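You operate a simulated robot arm through the tools that you are given. There is no shell and no other tool.

The job below is to be done with a simulated robot arm. You get a single attempt, and the scene is never put back.

TASK
Wind the gold sample roll back, part it and sort it by the tally.
Fine: pass tray if the tally shows no fault, else reject tray; brake back on; leave the tally as it is.

Only the result counts: the job must be done as asked and must still hold three seconds after the hand-in. Knocking over, shifting, dropping, spilling or breaking anything else fails it.

THE ROBOT
A 6-joint arm with a two-finger gripper, fixed in place. Base frame: the origin is at the foot of the arm, x ahead of it, y to its left, z up. Lengths are in mm, angles in degrees, forces in N, time in s.
Its first joint turns from -166.0 to 166.0 degrees. Payload 3.43 kg.
Tool frame: the origin (TCP) lies between the finger pads and is the grasp point; the fingertips stand 20 mm ahead of it; z points along the fingers, y is the line along which they close. Largest opening 190 mm; the body of the gripper starts 248 mm behind the TCP.
Orientation is that of the tool frame in the base frame, as [roll, pitch, yaw] about the fixed x, y, z axes, in that order (R = Rz(yaw) Ry(pitch) Rx(roll)). With the fingers straight down and closing along the base's y, the tool's x points along the base's -x, its y along +y and its z along -z.

THE INTERFACE
- The arm moves only by the tool send_rows. Its argument "commands" is a list of rows, each an object of numbers (a shift or turn left out is 0, a gripper value left out holds the last): "rx", "ry", "rz": the turn, a rotation vector about the base's x, y, z in units of 120 degrees (1.0 is 120 degrees); "x", "y", "z": the shift along the base's x, y, z in units of 500 mm (1.0 is 500 mm); "gripper": the closure, from 0 (fully open) to 1 (shut). In form: [{"rx": .., "ry": .., "rz": .., "x": .., "y": .., "z": .., "gripper": ..}, ...]. A call has 1 to 20 rows; each row is the pose to reach, as a shift and turn from the pose commanded when the call began. A call with a number of a shift or a turn outside -1 to 1 is refused whole. Each row takes 0.2 s and may step no farther than 50 mm and 8.6 degrees from the row before; otherwise, or with a gripper value out of range, the whole call is refused. A pose out of reach is approached as far as the arm can. The call stops where the force on the tool passes 40 N (or 10 N more than at its start, if that is more) or the arm is blocked; 0.2 s more then pass. Each finger travels about 153 mm/s and halts on what it meets, pressing with about 25 N; the grip force reading is that of the motor and also rises with nothing between the fingers. The clock runs only during rows and for 0.2 s after the last one: add rows that repeat a pose to give the fingers time. It gives the time, the measured TCP pose, the force on the tool (base axes), the opening and the grip force at its end, in the units of the frame above (readings bear some noise), with the torque about the TCP (base axes, N m) and any sound that the robot's microphone picked up.
- Cameras (640 x 400 px; columns grow to the right, rows downward): "scene" is fixed at [49.3, -498.8, 1466.8]; the picture's right is [-0.25, -0.97, 0.00], its down [-0.69, 0.18, -0.70] and it looks along [0.68, -0.18, -0.72] (base axes); focal length 214 px, centre (320, 200). "wrist" rides on the gripper at [70, -8, -288] in the tool frame; the picture's right is [0.12, 0.99, 0.00], its down [-0.96, 0.11, -0.25] and it looks along [-0.25, 0.03, 0.97] (tool axes); focal length 261 px, centre (320, 200).
- capture(camera): a new picture of that camera. No time passes.
- slide_trunk(by): slides the trunk up (or, below 0, down) by that many mm; the arm rides with it, the base frame stays. It gives what a move gives, with no picture.
- pixel_to_xyz(camera, pixels): for up to 12 pixels [column, row] of the newest picture of that camera ("zoom" is the newest enlarged one), the place [x, y, z] in the base frame of the surface seen there, good to about 2 mm. No time passes.
- close_up(camera, box): a new picture of the part [left, top, right, bottom] of that camera's present view, enlarged. No time passes.
- close_job(): hands the job in; it is judged then, once.

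Unless the task says otherwise, let go and move clear before handing in.

The tools are called by a JSON object that holds its "op" and its "data". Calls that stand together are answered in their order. send_rows: Moves the arm, as the interface text tells. Its arguments: {"type":"object","properties":{"commands":{"type":"array"}},"required":["commands"]} The other tools are called the same way: slide_trunk (by) slides the trunk up or down; capture (camera) takes a picture; pixel_to_xyz (camera, pixels) gives the place of the surface under pixels of a picture; close_up (camera, box) takes an enlarged picture of a part of a camera's view; close_job () hands the job in.

At the start:

```text
t: 0.0
eef_pos: [581.0, -531.8, 1259.8]
ee_rot: [-180.0, 0.0, -179.9]
force: [-0.3, 0.9, 0.5]
torque: [0.01, 0.02, 0.0]
opening: 190.3
grasp_force: 0.0
trunk travel left (down, up): [-325.0, 115.0]
```

scene: 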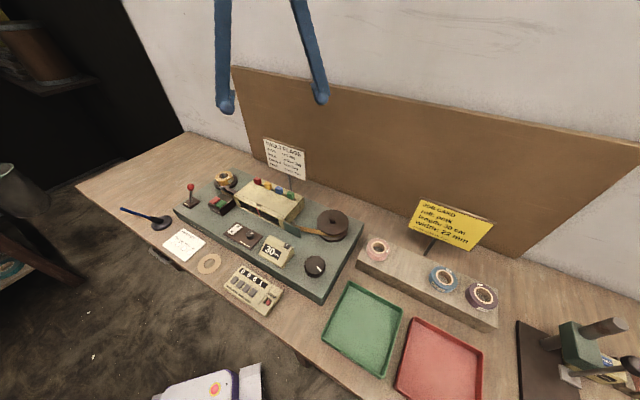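
wrist: 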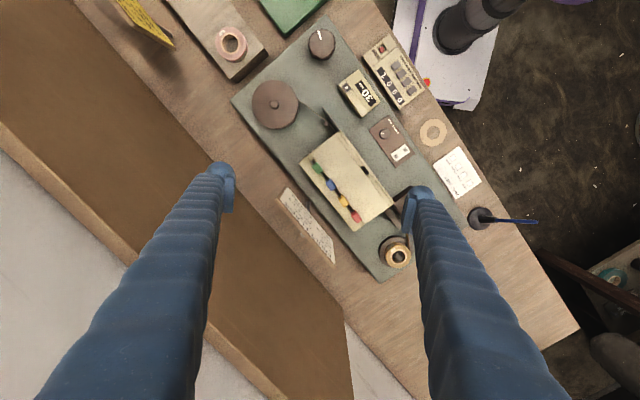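

The scene shows a bench with a winding machine (around pixel 265,235), cards, trays and rolls. I'll take close-ups to read the cards and the machine before moving.

{"op": "close_up", "data": {"camera": "scene", "box": [170, 160, 370, 310]}}

{"op": "close_up", "data": {"camera": "scene", "box": [255, 130, 315, 185]}}

{"op": "close_up", "data": {"camera": "scene", "box": [400, 190, 500, 255]}}

{"op": "close_up", "data": {"camera": "scene", "box": [155, 220, 295, 320]}}

{"op": "close_up", "data": {"camera": "wrist", "box": [220, 10, 500, 290]}}

```text
2.67 times, centred on (270, 235) of scene
```

zoom: 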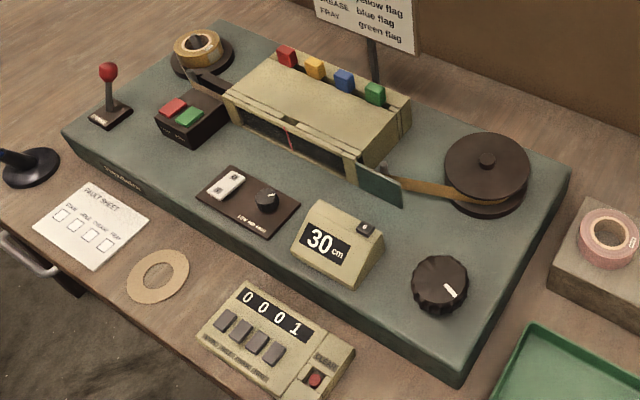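

```text
7.27 times, centred on (285, 158) of scene
```

zoom: 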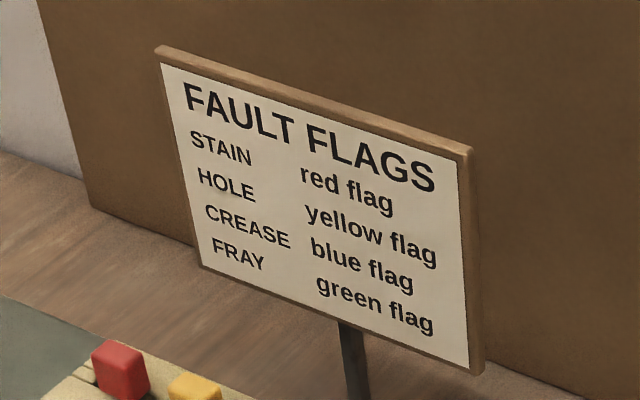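

```text
6.15 times, centred on (450, 222) of scene
```

zoom: 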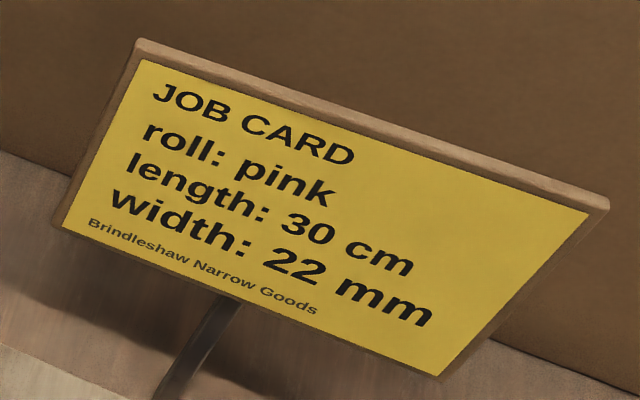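

```text
4.00 times, centred on (225, 270) of scene
```

zoom: 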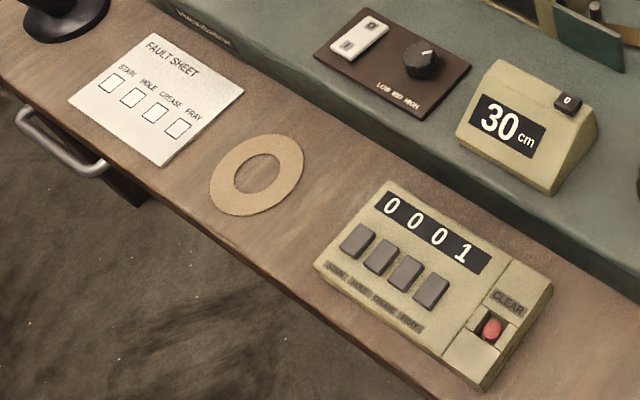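

```text
1.43 times, centred on (360, 150) of wrist
```

zoom: 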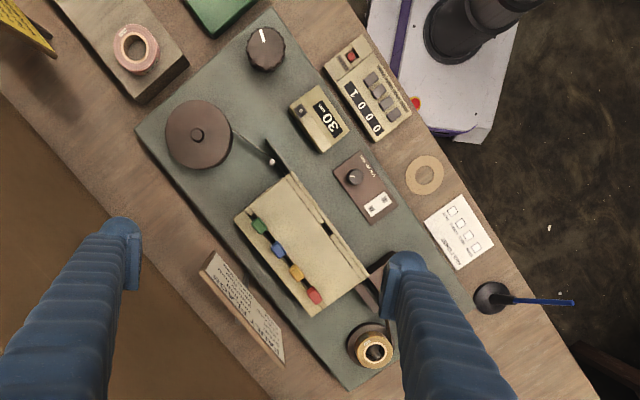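

The tally reads 0001 and the gold roll sits on the far-left spindle with its tape run to the dark take-up reel. I'll zoom in on each control to read the labels.

{"op": "close_up", "data": {"camera": "scene", "box": [175, 165, 245, 220]}}

{"op": "close_up", "data": {"camera": "scene", "box": [220, 215, 270, 255]}}

{"op": "close_up", "data": {"camera": "scene", "box": [250, 225, 340, 290]}}

{"op": "close_up", "data": {"camera": "scene", "box": [215, 255, 295, 320]}}

{"op": "close_up", "data": {"camera": "scene", "box": [280, 195, 360, 255]}}

{"op": "close_up", "data": {"camera": "scene", "box": [220, 170, 320, 240]}}

{"op": "close_up", "data": {"camera": "scene", "box": [315, 270, 495, 400]}}

{"op": "close_up", "data": {"camera": "scene", "box": [350, 230, 510, 330]}}

{"op": "close_up", "data": {"camera": "scene", "box": [500, 300, 640, 400]}}

{"op": "close_up", "data": {"camera": "scene", "box": [110, 190, 220, 280]}}

{"op": "close_up", "data": {"camera": "scene", "box": [140, 340, 280, 400]}}

```text
7.27 times, centred on (210, 192) of scene
```

zoom: 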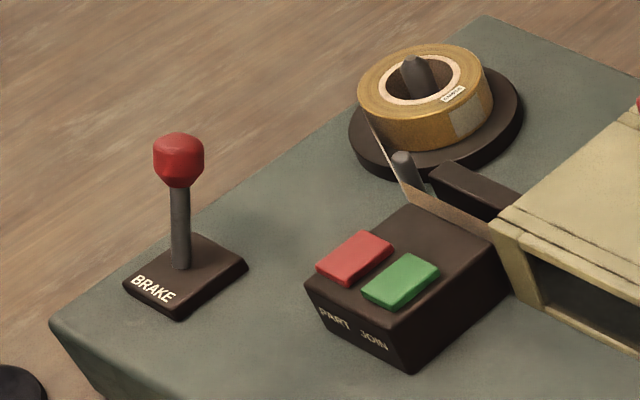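

```text
10.00 times, centred on (245, 235) of scene
```

zoom: 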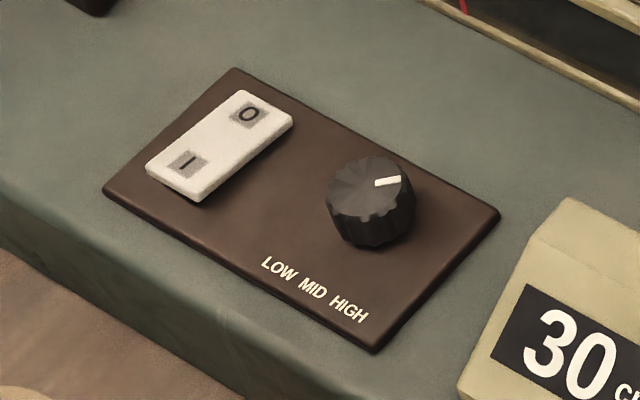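

```text
6.15 times, centred on (295, 258) of scene
```

zoom: 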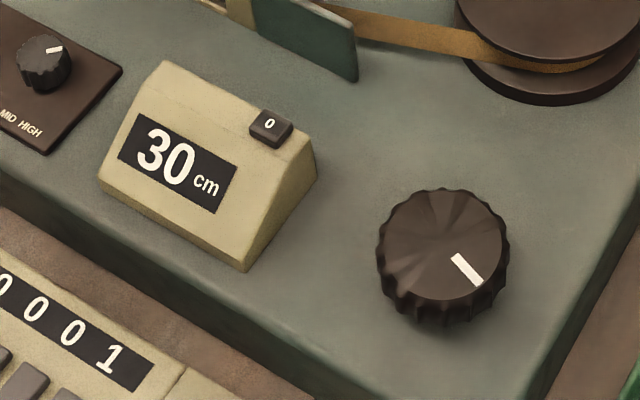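

```text
6.15 times, centred on (255, 288) of scene
```

zoom: 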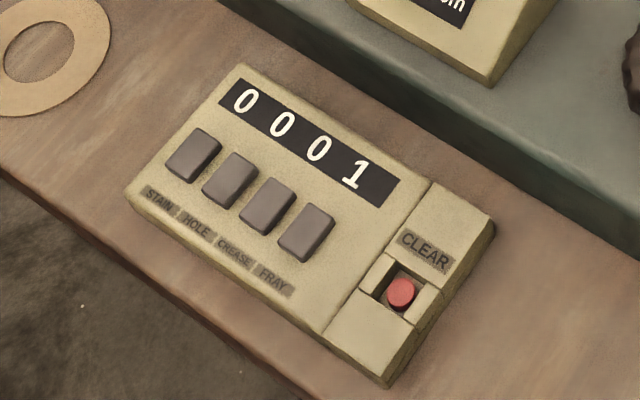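

```text
6.67 times, centred on (320, 225) of scene
```

zoom: 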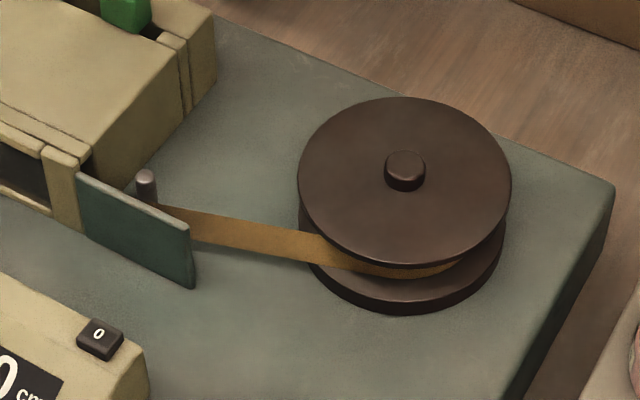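

```text
5.71 times, centred on (270, 205) of scene
```

zoom: 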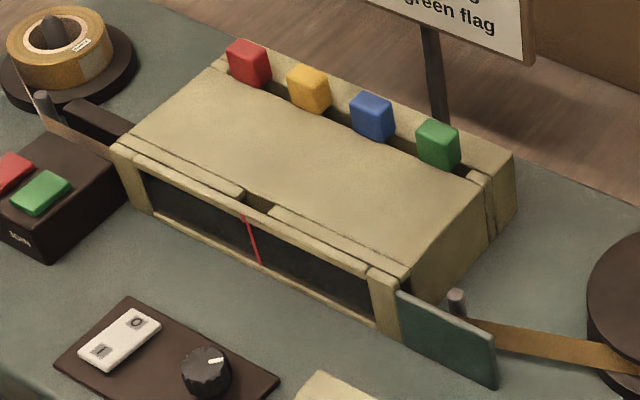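

```text
3.08 times, centred on (405, 335) of scene
```

zoom: 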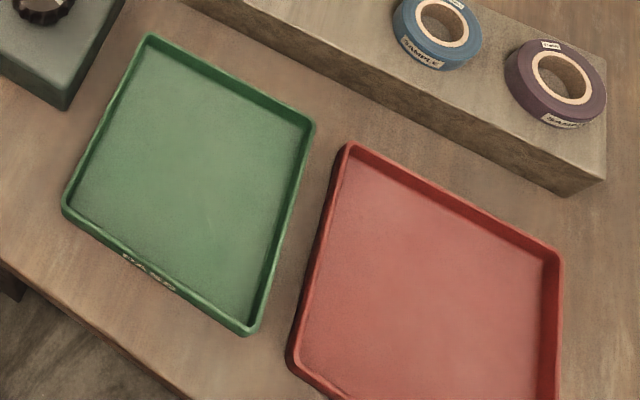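

```text
4.00 times, centred on (430, 280) of scene
```

zoom: 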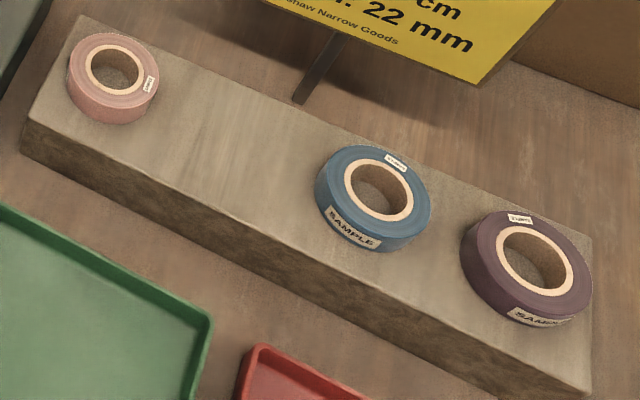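

```text
4.00 times, centred on (570, 350) of scene
```

zoom: 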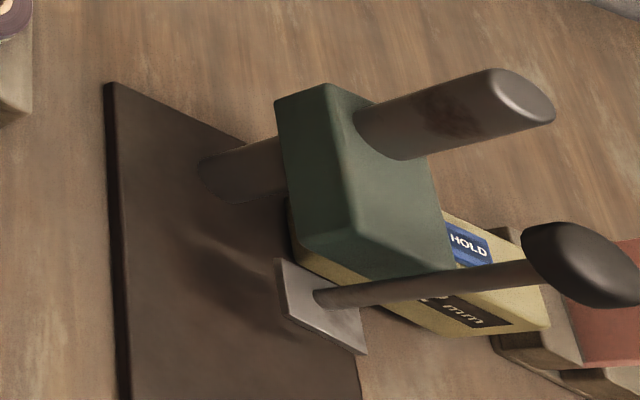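

```text
4.44 times, centred on (165, 235) of scene
```

zoom: 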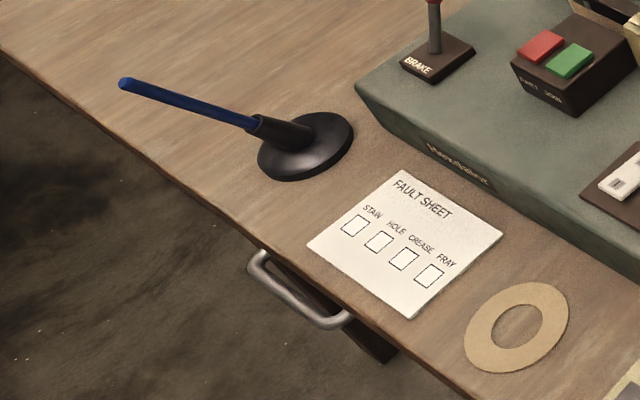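

```text
4.57 times, centred on (210, 370) of scene
```

zoom: 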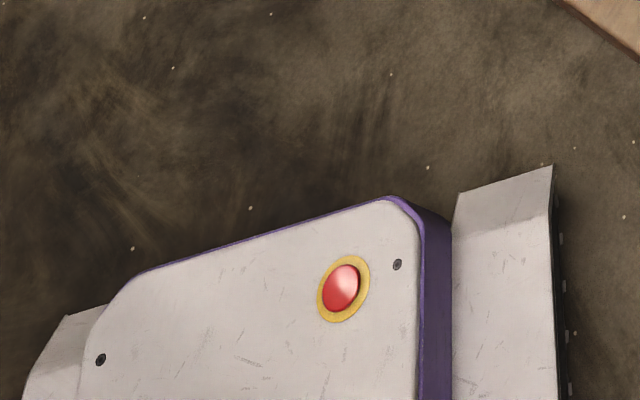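

The controls are readable: BRAKE lever (scene 191,195), PART/JOIN buttons (222,202), rocker + LOW/MID/HIGH dial, length counter 30 cm, and the fluted knob (315,265). Now I'll get 3D positions.

{"op": "capture", "data": {"camera": "scene"}}

{"op": "pixel_to_xyz", "data": {"camera": "scene", "pixels": [[190, 187], [191, 203], [219, 201], [225, 204], [225, 180], [226, 187], [235, 245], [247, 238], [284, 246], [315, 264], [318, 267], [333, 222]]}}

{"op": "pixel_to_xyz", "data": {"camera": "scene", "pixels": [[355, 325], [350, 285], [330, 330], [370, 372], [402, 315], [440, 365], [425, 320], [400, 385], [480, 355], [378, 250], [180, 240], [210, 263]]}}

{"op": "pixel_to_xyz", "data": {"camera": "scene", "pixels": [[285, 160], [450, 222], [265, 195], [300, 215], [160, 223], [125, 209], [260, 290], [177, 207], [230, 170], [362, 240], [320, 304], [240, 160]]}}

```text
taken
```

scene: 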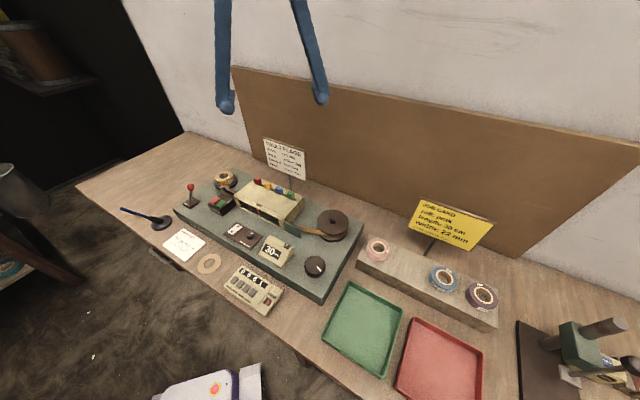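

```text
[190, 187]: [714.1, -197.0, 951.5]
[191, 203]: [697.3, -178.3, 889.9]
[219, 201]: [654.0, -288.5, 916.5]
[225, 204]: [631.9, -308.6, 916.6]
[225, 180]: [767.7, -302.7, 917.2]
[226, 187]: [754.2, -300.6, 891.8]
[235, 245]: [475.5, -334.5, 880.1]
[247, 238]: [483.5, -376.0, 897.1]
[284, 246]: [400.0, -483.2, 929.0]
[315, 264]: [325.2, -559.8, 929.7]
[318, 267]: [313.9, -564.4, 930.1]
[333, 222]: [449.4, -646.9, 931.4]
```

```text
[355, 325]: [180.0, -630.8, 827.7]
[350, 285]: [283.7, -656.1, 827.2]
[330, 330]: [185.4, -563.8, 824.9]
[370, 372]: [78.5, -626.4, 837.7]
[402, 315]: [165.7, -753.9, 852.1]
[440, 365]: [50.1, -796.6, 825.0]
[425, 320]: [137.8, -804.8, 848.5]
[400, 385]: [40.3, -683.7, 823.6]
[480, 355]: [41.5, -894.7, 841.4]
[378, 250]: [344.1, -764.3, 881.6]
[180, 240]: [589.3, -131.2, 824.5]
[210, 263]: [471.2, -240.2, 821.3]
```

```text
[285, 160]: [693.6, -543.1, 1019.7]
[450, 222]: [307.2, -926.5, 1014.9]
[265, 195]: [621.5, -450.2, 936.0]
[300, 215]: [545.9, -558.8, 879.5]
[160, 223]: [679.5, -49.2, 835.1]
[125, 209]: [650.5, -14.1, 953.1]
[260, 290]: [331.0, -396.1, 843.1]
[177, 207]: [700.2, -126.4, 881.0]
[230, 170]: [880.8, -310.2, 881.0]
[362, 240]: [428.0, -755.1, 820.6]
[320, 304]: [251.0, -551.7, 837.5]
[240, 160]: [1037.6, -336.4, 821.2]
```

Bench surface is about z=822 and the machine deck about z=880, with the machine turned about 45° to the base. I'll move the wrist camera lower over the left end of the machine for a better look.

{"op": "send_rows", "data": {"commands": [{"x": 0.0063, "y": 0.077, "z": -0.037, "gripper": 0}, {"x": 0.0126, "y": 0.155, "z": -0.073}, {"x": 0.019, "y": 0.232, "z": -0.11}, {"x": 0.0253, "y": 0.309, "z": -0.147}, {"x": 0.032, "y": 0.387, "z": -0.183}, {"x": 0.038, "y": 0.464, "z": -0.22}]}}

{"op": "capture", "data": {"camera": "wrist"}}

```text
t: 1.4
eef_pos: [600.9, -299.7, 1149.4]
ee_rot: [-179.9, 0.0, 180.0]
force: [-0.2, 0.5, -0.1]
torque: [-0.07, 0.06, 0.02]
opening: 189.6
grasp_force: 0.2
trunk travel left (down, up): [-325.0, 115.0]
```

```text
taken
```

wrist: 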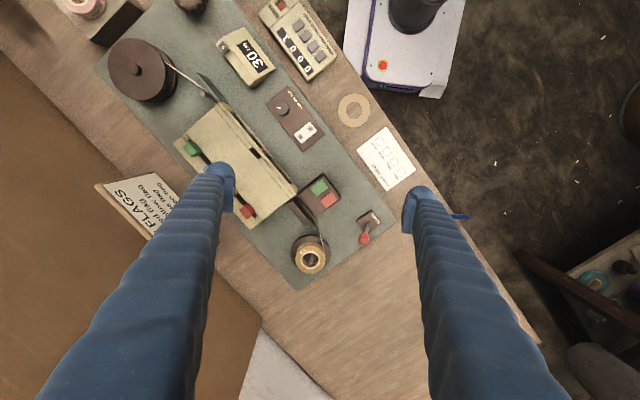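

The wrist view shows the brake lever (363,238), the PART/JOIN box (320,195) and the gold roll (310,255). I'll zoom in on these and measure the lever tilt.

{"op": "close_up", "data": {"camera": "wrist", "box": [260, 160, 420, 290]}}

{"op": "close_up", "data": {"camera": "scene", "box": [175, 175, 210, 215]}}

```text
3.08 times, centred on (340, 225) of wrist
```

zoom: 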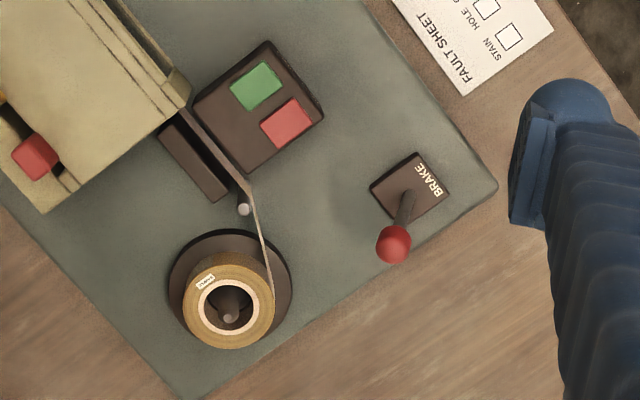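

```text
10.00 times, centred on (192, 195) of scene
```

zoom: 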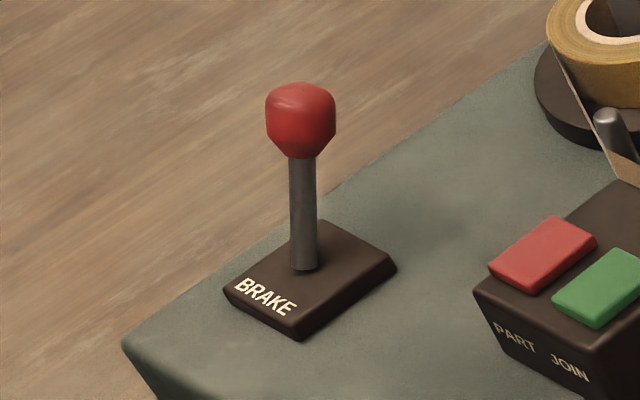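

I'll measure the lever and base plate in the newest zoom (lever foot 303,266; knob 300,115; plate corners).

{"op": "pixel_to_xyz", "data": {"camera": "zoom", "pixels": [[303, 262], [302, 200], [302, 170], [300, 120], [300, 95], [230, 285], [325, 226], [390, 266], [298, 330], [270, 110], [332, 110], [320, 275]]}}

{"op": "close_up", "data": {"camera": "wrist", "box": [260, 160, 420, 290]}}

{"op": "pixel_to_xyz", "data": {"camera": "zoom", "pixels": [[393, 244], [408, 195], [410, 187], [440, 200], [256, 86], [287, 123], [230, 318], [230, 258], [189, 310], [270, 300], [230, 345], [244, 208]]}}

```text
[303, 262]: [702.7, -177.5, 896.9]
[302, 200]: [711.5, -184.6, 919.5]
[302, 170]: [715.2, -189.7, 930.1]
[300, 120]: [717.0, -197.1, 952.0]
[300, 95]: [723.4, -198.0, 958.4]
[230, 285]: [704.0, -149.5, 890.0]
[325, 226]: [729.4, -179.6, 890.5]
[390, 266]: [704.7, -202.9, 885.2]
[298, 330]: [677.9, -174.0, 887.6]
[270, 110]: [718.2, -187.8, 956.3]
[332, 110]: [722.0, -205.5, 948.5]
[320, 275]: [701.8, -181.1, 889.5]
```

```text
3.08 times, centred on (340, 225) of wrist
```

zoom: 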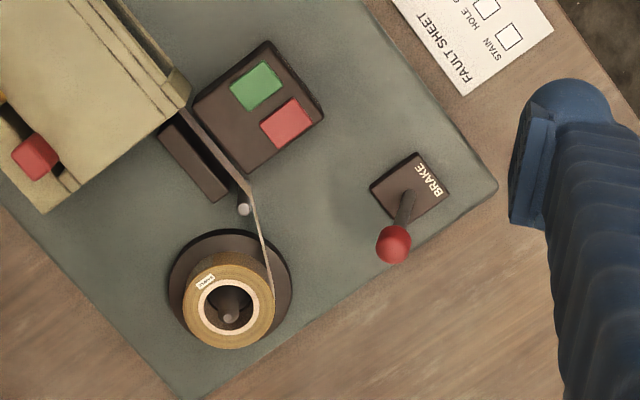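

```text
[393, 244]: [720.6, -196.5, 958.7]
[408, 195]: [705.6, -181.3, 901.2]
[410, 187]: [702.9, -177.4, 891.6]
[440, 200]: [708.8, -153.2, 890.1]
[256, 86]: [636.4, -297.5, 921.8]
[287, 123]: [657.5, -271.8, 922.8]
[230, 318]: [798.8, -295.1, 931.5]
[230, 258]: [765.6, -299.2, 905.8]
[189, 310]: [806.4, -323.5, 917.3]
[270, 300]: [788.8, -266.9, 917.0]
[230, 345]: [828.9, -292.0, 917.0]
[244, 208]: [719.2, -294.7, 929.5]
```

The brake lever leans toward the wall (foot 703,-177; knob 719,-197,951). Next I'll view the right end of the machine with the counter, the fluted knob and the take-up reel.

{"op": "send_rows", "data": {"commands": [{"x": -0.07, "y": -0.055}, {"x": -0.14, "y": -0.11}, {"x": -0.21, "y": -0.165}, {"x": -0.28, "y": -0.22}, {"x": -0.35, "y": -0.275}, {"x": -0.42, "y": -0.33}, {"x": -0.49, "y": -0.385}, {"x": -0.54, "y": -0.44}]}}

{"op": "capture", "data": {"camera": "wrist"}}

```text
t: 3.2
eef_pos: [330.6, -523.2, 1151.5]
ee_rot: [-180.0, 0.0, -179.9]
force: [0.0, -0.3, 0.1]
torque: [0.06, -0.03, 0.0]
opening: 189.9
grasp_force: 0.1
trunk travel left (down, up): [-325.0, 115.0]
```

```text
taken
```

wrist: 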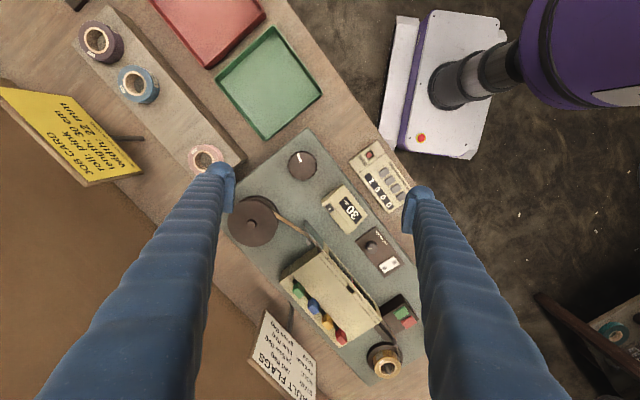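

{"op": "close_up", "data": {"camera": "wrist", "box": [220, 130, 420, 290]}}

{"op": "pixel_to_xyz", "data": {"camera": "zoom", "pixels": [[263, 113], [225, 110], [300, 113], [263, 75], [263, 155], [255, 80], [108, 285], [407, 262], [440, 222], [487, 365], [545, 425], [380, 280]]}}

{"op": "close_up", "data": {"camera": "wrist", "box": [150, 0, 340, 150]}}

{"op": "pixel_to_xyz", "data": {"camera": "wrist", "pixels": [[268, 82], [215, 80], [268, 30], [320, 92], [268, 137], [210, 25], [210, 66], [265, 15], [152, 5], [240, 70], [190, 30], [205, 155]]}}

```text
2.50 times, centred on (320, 210) of wrist
```

zoom: 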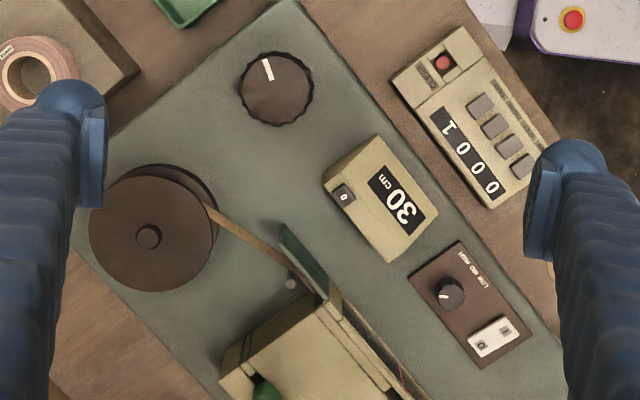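

```text
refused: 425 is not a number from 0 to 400
```

```text
2.67 times, centred on (245, 75) of wrist
```

zoom: 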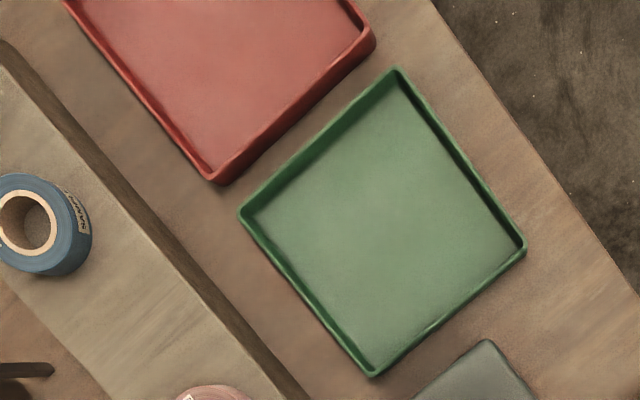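

```text
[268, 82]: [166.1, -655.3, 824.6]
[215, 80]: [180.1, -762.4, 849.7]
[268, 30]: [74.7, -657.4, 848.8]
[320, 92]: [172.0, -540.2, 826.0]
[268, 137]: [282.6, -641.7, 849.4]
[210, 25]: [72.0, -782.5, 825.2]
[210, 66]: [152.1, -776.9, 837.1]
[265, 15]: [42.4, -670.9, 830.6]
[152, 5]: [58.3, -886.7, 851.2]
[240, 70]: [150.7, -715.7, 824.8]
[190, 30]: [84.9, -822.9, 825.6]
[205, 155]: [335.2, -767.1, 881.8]
```

The zoom shows the fluted knob at about (277,88) with its pointer, the 30 cm counter and the tape into the take-up reel. I'll re-take that zoom and measure it.

{"op": "close_up", "data": {"camera": "wrist", "box": [220, 130, 420, 290]}}

{"op": "pixel_to_xyz", "data": {"camera": "zoom", "pixels": [[277, 90], [245, 92], [308, 92], [278, 58], [278, 120], [320, 130], [290, 8], [450, 290], [492, 335], [504, 329], [343, 196], [148, 236]]}}

{"op": "close_up", "data": {"camera": "scene", "box": [300, 250, 332, 282]}}

{"op": "pixel_to_xyz", "data": {"camera": "zoom", "pixels": [[320, 100], [320, 150], [320, 200], [320, 250], [320, 300], [320, 340], [200, 200], [260, 200], [380, 200], [440, 200], [320, 380], [150, 350]]}}

```text
2.50 times, centred on (320, 210) of wrist
```

zoom: 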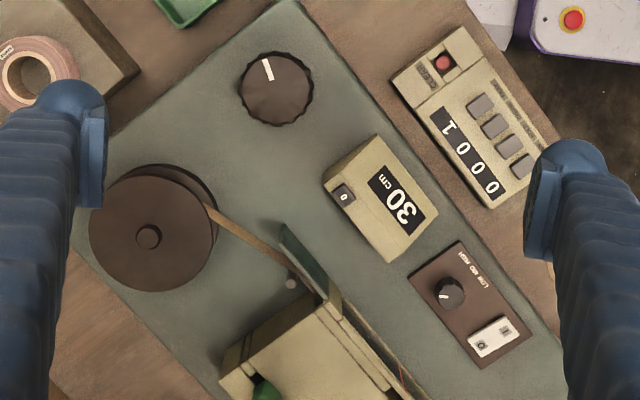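

```text
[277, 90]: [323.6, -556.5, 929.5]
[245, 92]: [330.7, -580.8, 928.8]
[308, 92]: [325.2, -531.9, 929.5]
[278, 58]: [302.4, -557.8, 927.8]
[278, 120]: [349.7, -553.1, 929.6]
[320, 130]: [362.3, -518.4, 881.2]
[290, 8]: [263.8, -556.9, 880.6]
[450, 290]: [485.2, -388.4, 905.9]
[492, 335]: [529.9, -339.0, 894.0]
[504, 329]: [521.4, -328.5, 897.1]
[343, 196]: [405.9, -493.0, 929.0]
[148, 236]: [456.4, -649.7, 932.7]
```

```text
12.50 times, centred on (316, 266) of scene
```

zoom: 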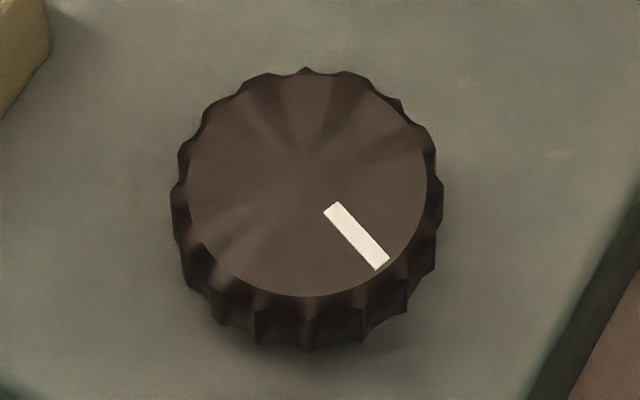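

```text
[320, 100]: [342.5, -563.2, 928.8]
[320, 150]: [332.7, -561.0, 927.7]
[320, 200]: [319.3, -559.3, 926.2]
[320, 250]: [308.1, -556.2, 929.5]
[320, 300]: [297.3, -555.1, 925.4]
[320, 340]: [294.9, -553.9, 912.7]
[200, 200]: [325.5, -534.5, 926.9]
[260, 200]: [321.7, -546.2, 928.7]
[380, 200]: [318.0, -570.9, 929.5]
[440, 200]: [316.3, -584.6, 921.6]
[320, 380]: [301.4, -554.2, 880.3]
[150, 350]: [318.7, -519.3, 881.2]
```

The knob centre is about (325,-557) with top z 929. I'll check the tray labels before starting.

{"op": "close_up", "data": {"camera": "scene", "box": [325, 335, 385, 380]}}

{"op": "close_up", "data": {"camera": "scene", "box": [385, 360, 445, 400]}}

{"op": "close_up", "data": {"camera": "scene", "box": [212, 168, 240, 196]}}

{"op": "pixel_to_xyz", "data": {"camera": "zoom", "pixels": [[290, 120], [280, 180], [280, 240], [280, 300], [280, 340], [150, 200], [400, 200], [300, 90], [120, 300], [440, 320], [250, 290], [340, 270]]}}

```text
8.89 times, centred on (355, 358) of scene
```

zoom: 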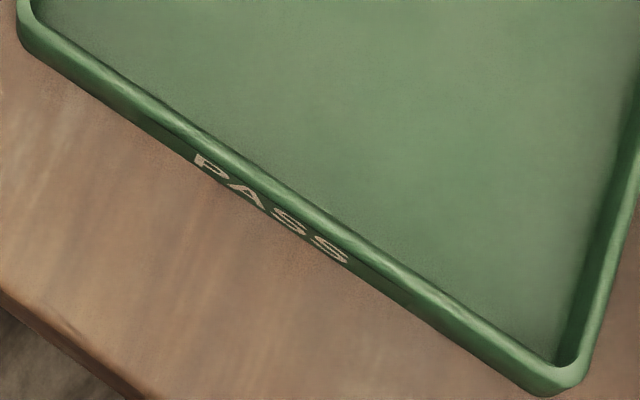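

```text
10.00 times, centred on (415, 380) of scene
```

zoom: 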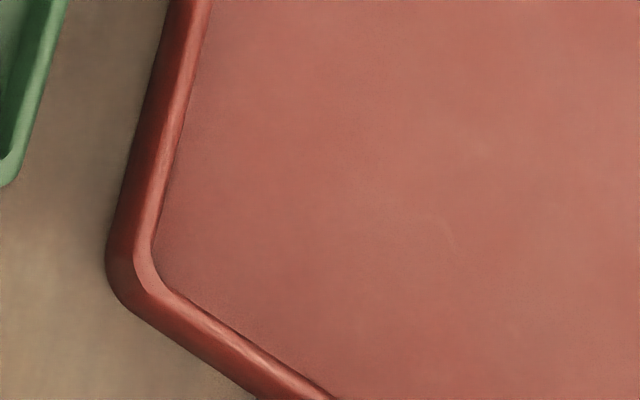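

```text
14.29 times, centred on (226, 182) of scene
```

zoom: 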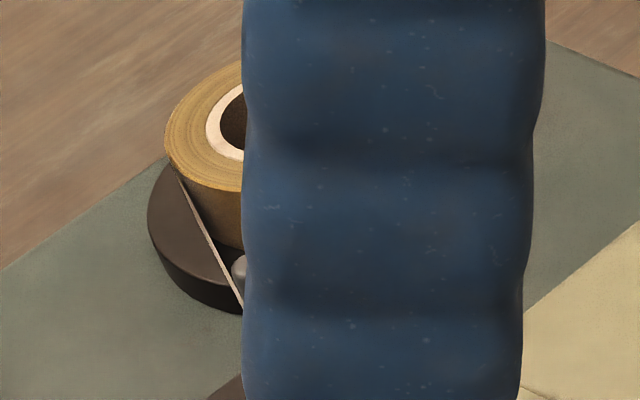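

```text
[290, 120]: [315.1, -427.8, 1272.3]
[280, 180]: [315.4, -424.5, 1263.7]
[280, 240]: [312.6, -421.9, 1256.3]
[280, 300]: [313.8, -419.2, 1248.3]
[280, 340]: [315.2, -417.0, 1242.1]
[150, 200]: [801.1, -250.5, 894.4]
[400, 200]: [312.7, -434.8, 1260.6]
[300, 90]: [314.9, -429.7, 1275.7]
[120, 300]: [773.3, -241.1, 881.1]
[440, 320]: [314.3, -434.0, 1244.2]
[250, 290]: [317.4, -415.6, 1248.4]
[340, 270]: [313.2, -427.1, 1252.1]
```

Green tray is marked PASS, so the red tray is the reject one. I'll close the gripper, turn it about 45° and go to a spot behind (wall side of) the brake lever, still high up.

{"op": "send_rows", "data": {"commands": [{"x": 0.0703, "y": 0.0485, "z": -0.008, "rz": 0.031, "gripper": 1}, {"x": 0.1407, "y": 0.097, "z": -0.017, "rz": 0.0625}, {"x": 0.211, "y": 0.1455, "z": -0.025, "rz": 0.094}, {"x": 0.2813, "y": 0.194, "z": -0.033, "rz": 0.125}, {"x": 0.3517, "y": 0.2425, "z": -0.042, "rz": 0.156}, {"x": 0.422, "y": 0.291, "z": -0.05, "rz": 0.1875}, {"x": 0.4923, "y": 0.3395, "z": -0.058, "rz": 0.219}, {"x": 0.5627, "y": 0.388, "z": -0.067, "rz": 0.25}, {"x": 0.633, "y": 0.4365, "z": -0.075, "rz": 0.281}, {"x": 0.7033, "y": 0.485, "z": -0.083, "rz": 0.3125}, {"x": 0.7737, "y": 0.5335, "z": -0.092, "rz": 0.344}, {"x": 0.844, "y": 0.582, "z": -0.1, "rz": 0.375}]}}

{"op": "capture", "data": {"camera": "wrist"}}

{"op": "capture", "data": {"camera": "scene"}}

```text
t: 5.8
eef_pos: [753.4, -225.7, 1096.4]
ee_rot: [179.8, -0.1, -134.9]
force: [0.5, 0.1, -0.2]
torque: [-0.06, 0.05, 0.04]
opening: 0.1
grasp_force: 25.2
trunk travel left (down, up): [-325.0, 115.0]
```

```text
taken
```

wrist: 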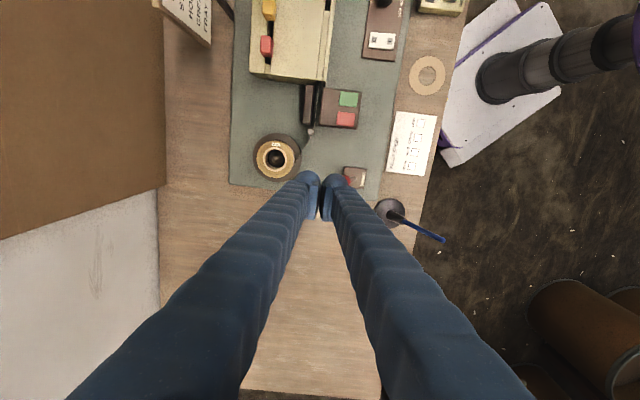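

```text
taken
```

scene: 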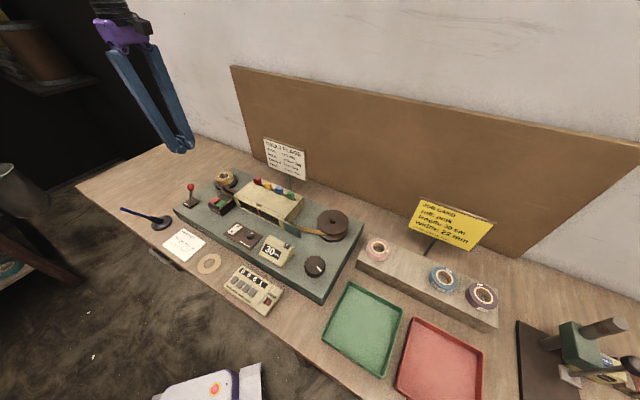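

The gripper is closed, aligned with the machine, and about 46 mm behind the brake knob. I'll lower to knob height.

{"op": "send_rows", "data": {"commands": [{"z": -0.08, "y": -0.002}, {"z": -0.16, "y": -0.004}, {"z": -0.23, "y": -0.006}, {"z": -0.296, "y": -0.006}, {"z": -0.296, "y": -0.006}]}}

{"op": "close_up", "data": {"camera": "scene", "box": [170, 150, 250, 220]}}

{"op": "close_up", "data": {"camera": "wrist", "box": [240, 100, 440, 250]}}

```text
t: 7.0
eef_pos: [752.7, -231.5, 952.7]
ee_rot: [180.0, 0.0, -134.9]
force: [-0.6, -0.9, -0.3]
torque: [0.01, 0.01, 0.02]
opening: 0.0
grasp_force: 25.9
trunk travel left (down, up): [-325.0, 115.0]
```

```text
5.71 times, centred on (210, 185) of scene
```

zoom: 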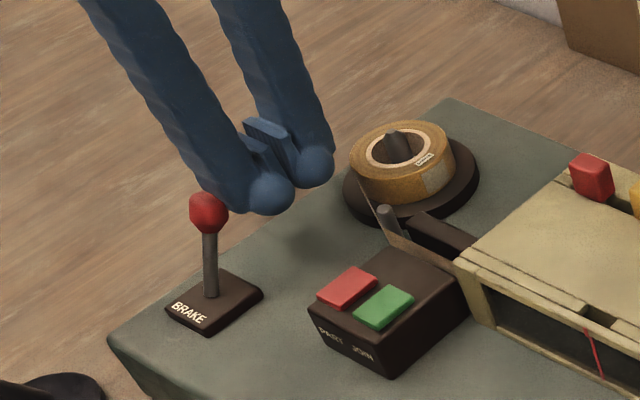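

```text
2.67 times, centred on (340, 175) of wrist
```

zoom: 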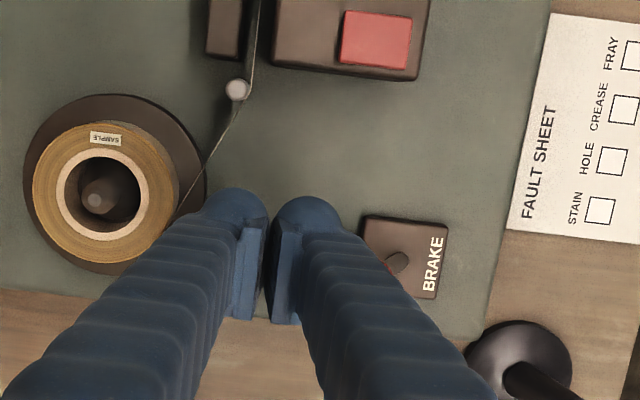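

The fingers are level with the knob, no contact yet (force near zero). I'll push toward the bench front in small steps to swing the lever off.

{"op": "send_rows", "data": {"commands": [{"x": -0.0141, "y": 0.0141}, {"x": -0.0283, "y": 0.0283}, {"x": -0.0424, "y": 0.0424}, {"x": -0.0566, "y": 0.0566}]}}

{"op": "close_up", "data": {"camera": "scene", "box": [170, 150, 250, 220]}}

```text
t: 8.0
eef_pos: [722.4, -203.9, 951.3]
ee_rot: [-180.0, 0.0, -134.9]
force: [-1.0, -0.1, -0.2]
torque: [-0.02, -0.04, 0.04]
opening: 0.0
grasp_force: 25.4
trunk travel left (down, up): [-325.0, 115.0]
```

```text
5.71 times, centred on (210, 185) of scene
```

zoom: 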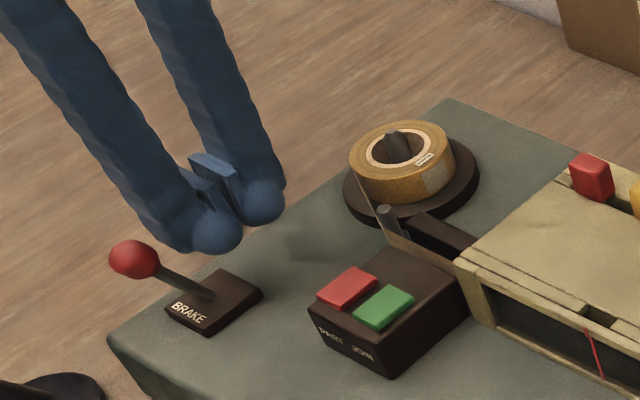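

The lever has flipped over to the front side (zoom 135,258). I'll record its position, lift clear, and check again.

{"op": "send_rows", "data": {"commands": [{"x": 0.02, "y": -0.02, "z": 0.0}, {"x": 0.02, "y": -0.02, "z": 0.08}, {"x": 0.02, "y": -0.02, "z": 0.16}, {"x": 0.02, "y": -0.02, "z": 0.24}, {"x": 0.02, "y": -0.02, "z": 0.3}]}}

{"op": "close_up", "data": {"camera": "scene", "box": [170, 175, 220, 215]}}

{"op": "pixel_to_xyz", "data": {"camera": "zoom", "pixels": [[160, 160], [215, 220], [190, 180], [250, 265], [130, 130], [190, 130]]}}

```text
t: 9.2
eef_pos: [733.0, -214.0, 1100.4]
ee_rot: [179.9, -0.1, -134.9]
force: [-0.3, -0.3, 0.0]
torque: [-0.03, 0.01, 0.01]
opening: 0.0
grasp_force: 25.2
trunk travel left (down, up): [-325.0, 115.0]
```

```text
10.00 times, centred on (195, 195) of scene
```

zoom: 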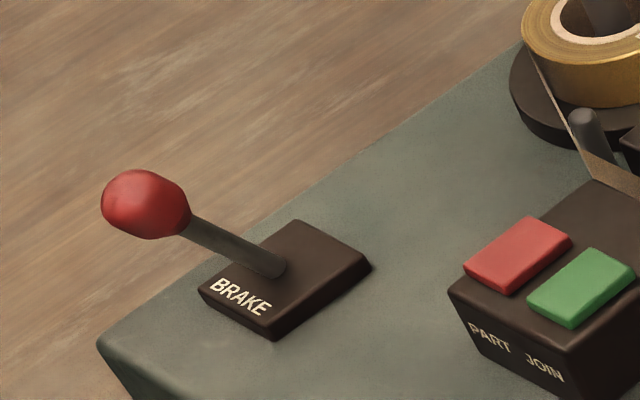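

```text
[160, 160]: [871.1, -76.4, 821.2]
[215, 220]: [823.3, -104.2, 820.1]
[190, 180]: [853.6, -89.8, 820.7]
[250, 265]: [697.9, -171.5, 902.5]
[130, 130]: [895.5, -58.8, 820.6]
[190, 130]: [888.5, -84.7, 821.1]
```

The lever is clearly tipped forward now (knob at zoom 145,205). I'll measure the knob and then head to the fluted knob.

{"op": "pixel_to_xyz", "data": {"camera": "zoom", "pixels": [[145, 205], [120, 205], [170, 205], [145, 180], [145, 230], [230, 248], [270, 270]]}}

{"op": "close_up", "data": {"camera": "scene", "box": [255, 235, 335, 285]}}

```text
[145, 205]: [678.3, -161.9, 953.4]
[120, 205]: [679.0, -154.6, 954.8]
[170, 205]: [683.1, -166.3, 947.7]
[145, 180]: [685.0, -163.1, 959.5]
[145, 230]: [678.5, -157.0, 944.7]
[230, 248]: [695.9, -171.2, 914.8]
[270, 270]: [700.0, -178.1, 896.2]
```

```text
8.00 times, centred on (295, 260) of scene
```

zoom: 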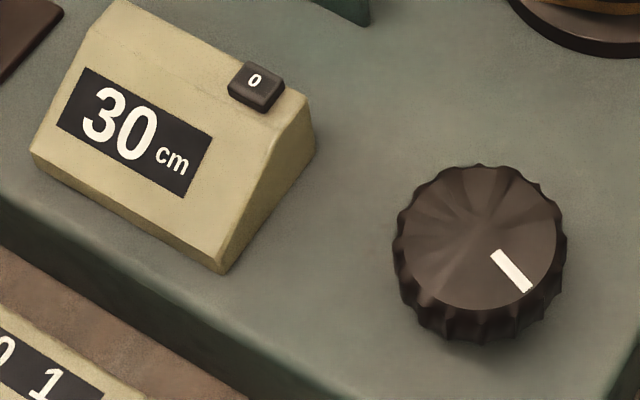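

The knob of the brake now rests at about (682,-160,952), leaning toward the front, so the brake is off. I'll move over the fluted knob with the gripper opened to ~100 mm.

{"op": "send_rows", "data": {"commands": [{"x": -0.0681, "y": -0.0573, "gripper": 0.45}, {"x": -0.1362, "y": -0.1145}, {"x": -0.2043, "y": -0.1718}, {"x": -0.2723, "y": -0.229}, {"x": -0.3404, "y": -0.2863}, {"x": -0.4085, "y": -0.3435}, {"x": -0.4766, "y": -0.4008}, {"x": -0.5447, "y": -0.458}, {"x": -0.6128, "y": -0.5153}, {"x": -0.6808, "y": -0.5725}, {"x": -0.7489, "y": -0.6298}, {"x": -0.817, "y": -0.687}, {"x": -0.817, "y": -0.687}]}}

{"op": "capture", "data": {"camera": "wrist"}}

{"op": "close_up", "data": {"camera": "wrist", "box": [220, 100, 420, 260]}}

{"op": "close_up", "data": {"camera": "scene", "box": [240, 200, 400, 320]}}

```text
t: 12.0
eef_pos: [324.7, -556.4, 1102.5]
ee_rot: [-180.0, 0.0, -134.9]
force: [0.6, 0.3, -0.4]
torque: [0.0, 0.07, -0.01]
opening: 104.1
grasp_force: 0.1
trunk travel left (down, up): [-325.0, 115.0]
```

```text
taken
```

wrist: 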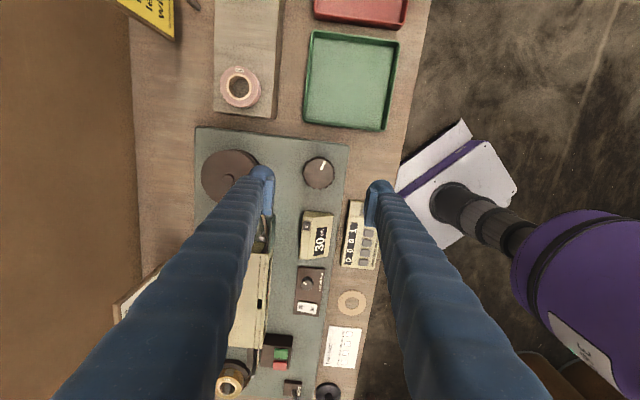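

```text
2.50 times, centred on (320, 180) of wrist
```

zoom: 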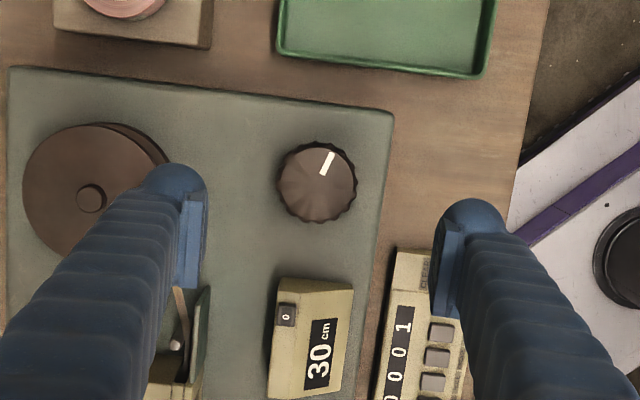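

```text
3.33 times, centred on (320, 260) of scene
```

zoom: 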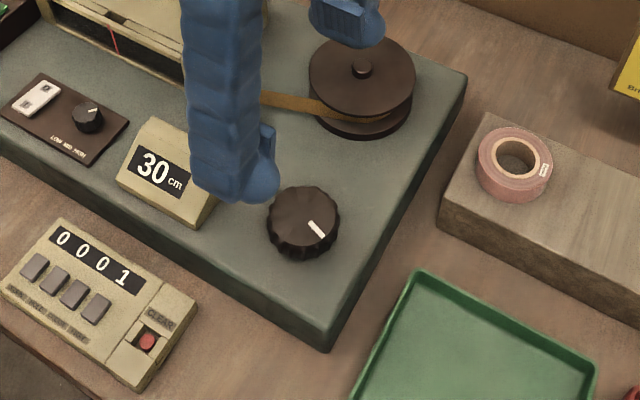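

The knob is centred between the fingers (wrist zoom 318,183) and the counter still reads 30. I'll lower around the knob and close on it.

{"op": "send_rows", "data": {"commands": [{"z": -0.08, "x": 0.001}, {"z": -0.16, "x": 0.001}, {"z": -0.24, "x": 0.001}, {"z": -0.32, "x": 0.001}, {"z": -0.376, "x": 0.001}, {"z": -0.376, "x": 0.001}]}}

{"op": "close_up", "data": {"camera": "wrist", "box": [220, 100, 420, 260]}}

{"op": "close_up", "data": {"camera": "scene", "box": [240, 200, 400, 320]}}

```text
t: 13.4
eef_pos: [324.6, -555.9, 914.0]
ee_rot: [-179.9, 0.0, -134.9]
force: [0.3, 0.3, 0.3]
torque: [0.02, -0.01, 0.0]
opening: 104.6
grasp_force: 0.1
trunk travel left (down, up): [-325.0, 115.0]
```

```text
2.50 times, centred on (320, 180) of wrist
```

zoom: 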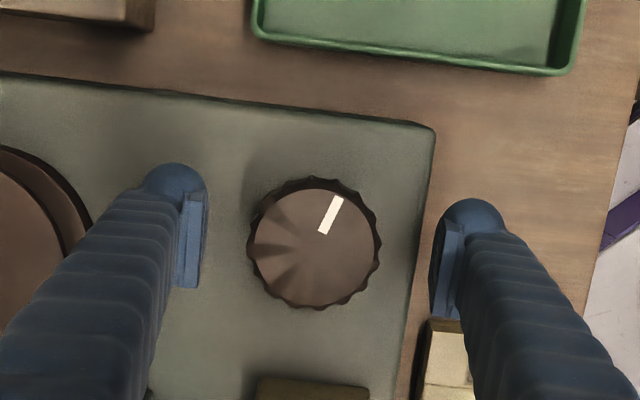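

```text
3.33 times, centred on (320, 260) of scene
```

zoom: 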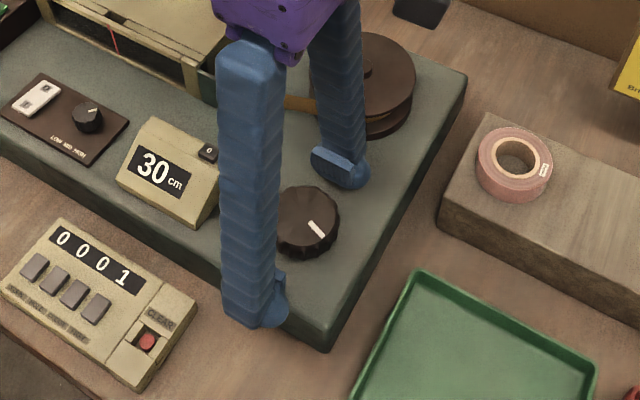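

The fingers straddle the knob with clear space on both sides. I'll close on it.

{"op": "send_rows", "data": {"commands": [{"gripper": 1}, {"gripper": 1}, {"gripper": 1}]}}

{"op": "close_up", "data": {"camera": "wrist", "box": [220, 100, 420, 260]}}

```text
t: 14.2
eef_pos: [326.3, -558.3, 913.9]
ee_rot: [-180.0, -0.1, -134.9]
force: [12.1, -10.0, 1.3]
torque: [-0.22, -0.17, 0.0]
opening: 56.9
grasp_force: 44.4
trunk travel left (down, up): [-325.0, 115.0]
```

```text
2.50 times, centred on (320, 180) of wrist
```

zoom: 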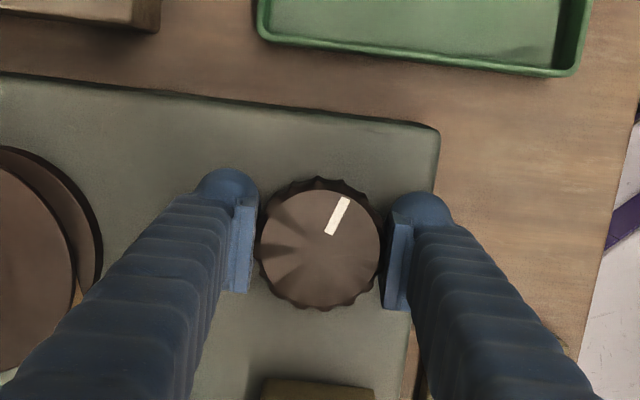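

The knob is gripped (opening 56.9) with a small side load, so I'll shift the command ~2.5 mm and try a small counter-clockwise turn (+16°), then read the counter.

{"op": "send_rows", "data": {"commands": [{"x": 0.004, "y": -0.005}, {"x": 0.004, "y": -0.005, "rz": 0.045}, {"x": 0.004, "y": -0.005, "rz": 0.09}, {"x": 0.004, "y": -0.005, "rz": 0.133}, {"x": 0.004, "y": -0.005, "rz": 0.133}]}}

{"op": "close_up", "data": {"camera": "scene", "box": [240, 200, 400, 320]}}

{"op": "close_up", "data": {"camera": "wrist", "box": [220, 100, 420, 260]}}

```text
t: 15.4
eef_pos: [326.2, -557.5, 914.1]
ee_rot: [179.8, 0.0, -118.9]
force: [-0.3, 12.4, 15.9]
torque: [0.29, 0.04, 0.0]
opening: 56.6
grasp_force: 44.7
trunk travel left (down, up): [-325.0, 115.0]
```

```text
3.33 times, centred on (320, 260) of scene
```

zoom: 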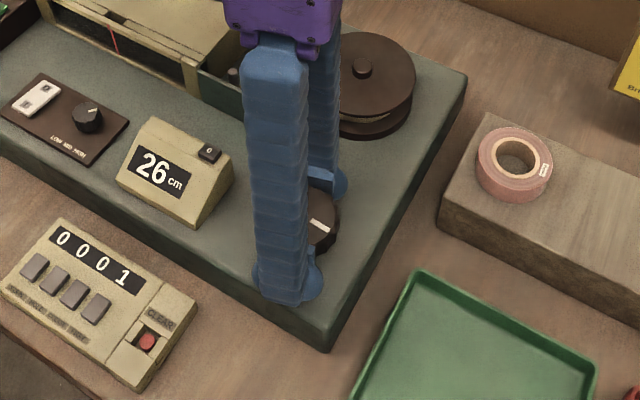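

```text
2.50 times, centred on (320, 180) of wrist
```

zoom: 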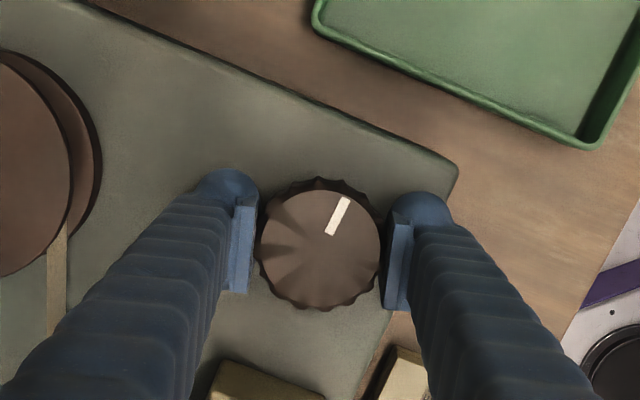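

The counter went from 30 to 26 with +16°, so counter-clockwise winds back at about 4° per cm. I'll continue with another 88°.

{"op": "send_rows", "data": {"commands": [{"rz": 0.0667}, {"rz": 0.1333}, {"rz": 0.2}, {"rz": 0.2667}, {"rz": 0.3333}, {"rz": 0.4}, {"rz": 0.4667}, {"rz": 0.5333}, {"rz": 0.6}, {"rz": 0.6667}, {"rz": 0.7333}, {"rz": 0.7333}]}}

{"op": "close_up", "data": {"camera": "scene", "box": [240, 200, 400, 320]}}

{"op": "capture", "data": {"camera": "scene"}}

```text
t: 17.0
eef_pos: [325.0, -558.3, 914.5]
ee_rot: [178.7, -0.1, -65.4]
force: [-14.3, -4.4, 4.7]
torque: [-0.07, 1.59, 0.0]
opening: 56.1
grasp_force: 45.3
out of reach, approached as far as the arm can: row 7
trunk travel left (down, up): [-325.0, 115.0]
stopped in row 7: the force on the tool passed its limit at 47 N (the readings are from after the stop); the commanded pose is now the measured one
```

```text
3.33 times, centred on (320, 260) of scene
```

zoom: 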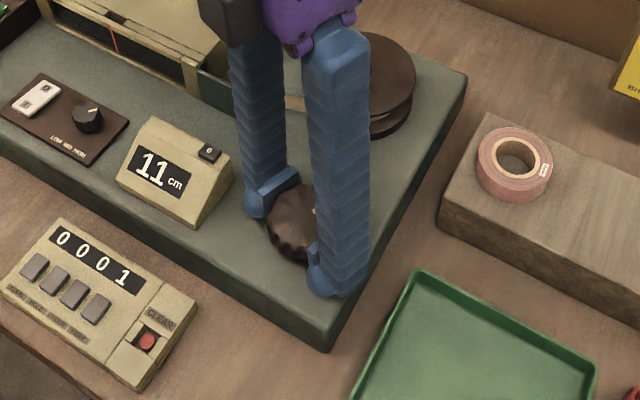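

```text
taken
```

scene: 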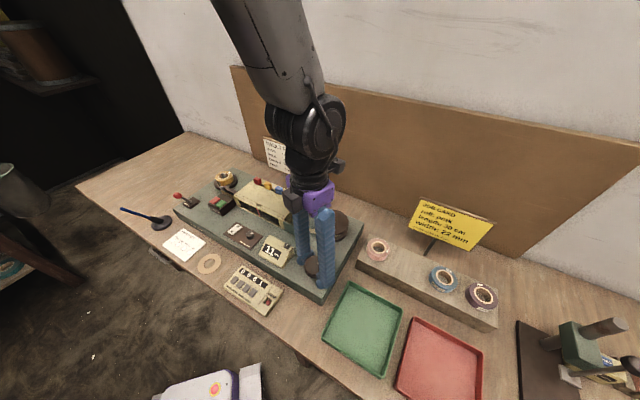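

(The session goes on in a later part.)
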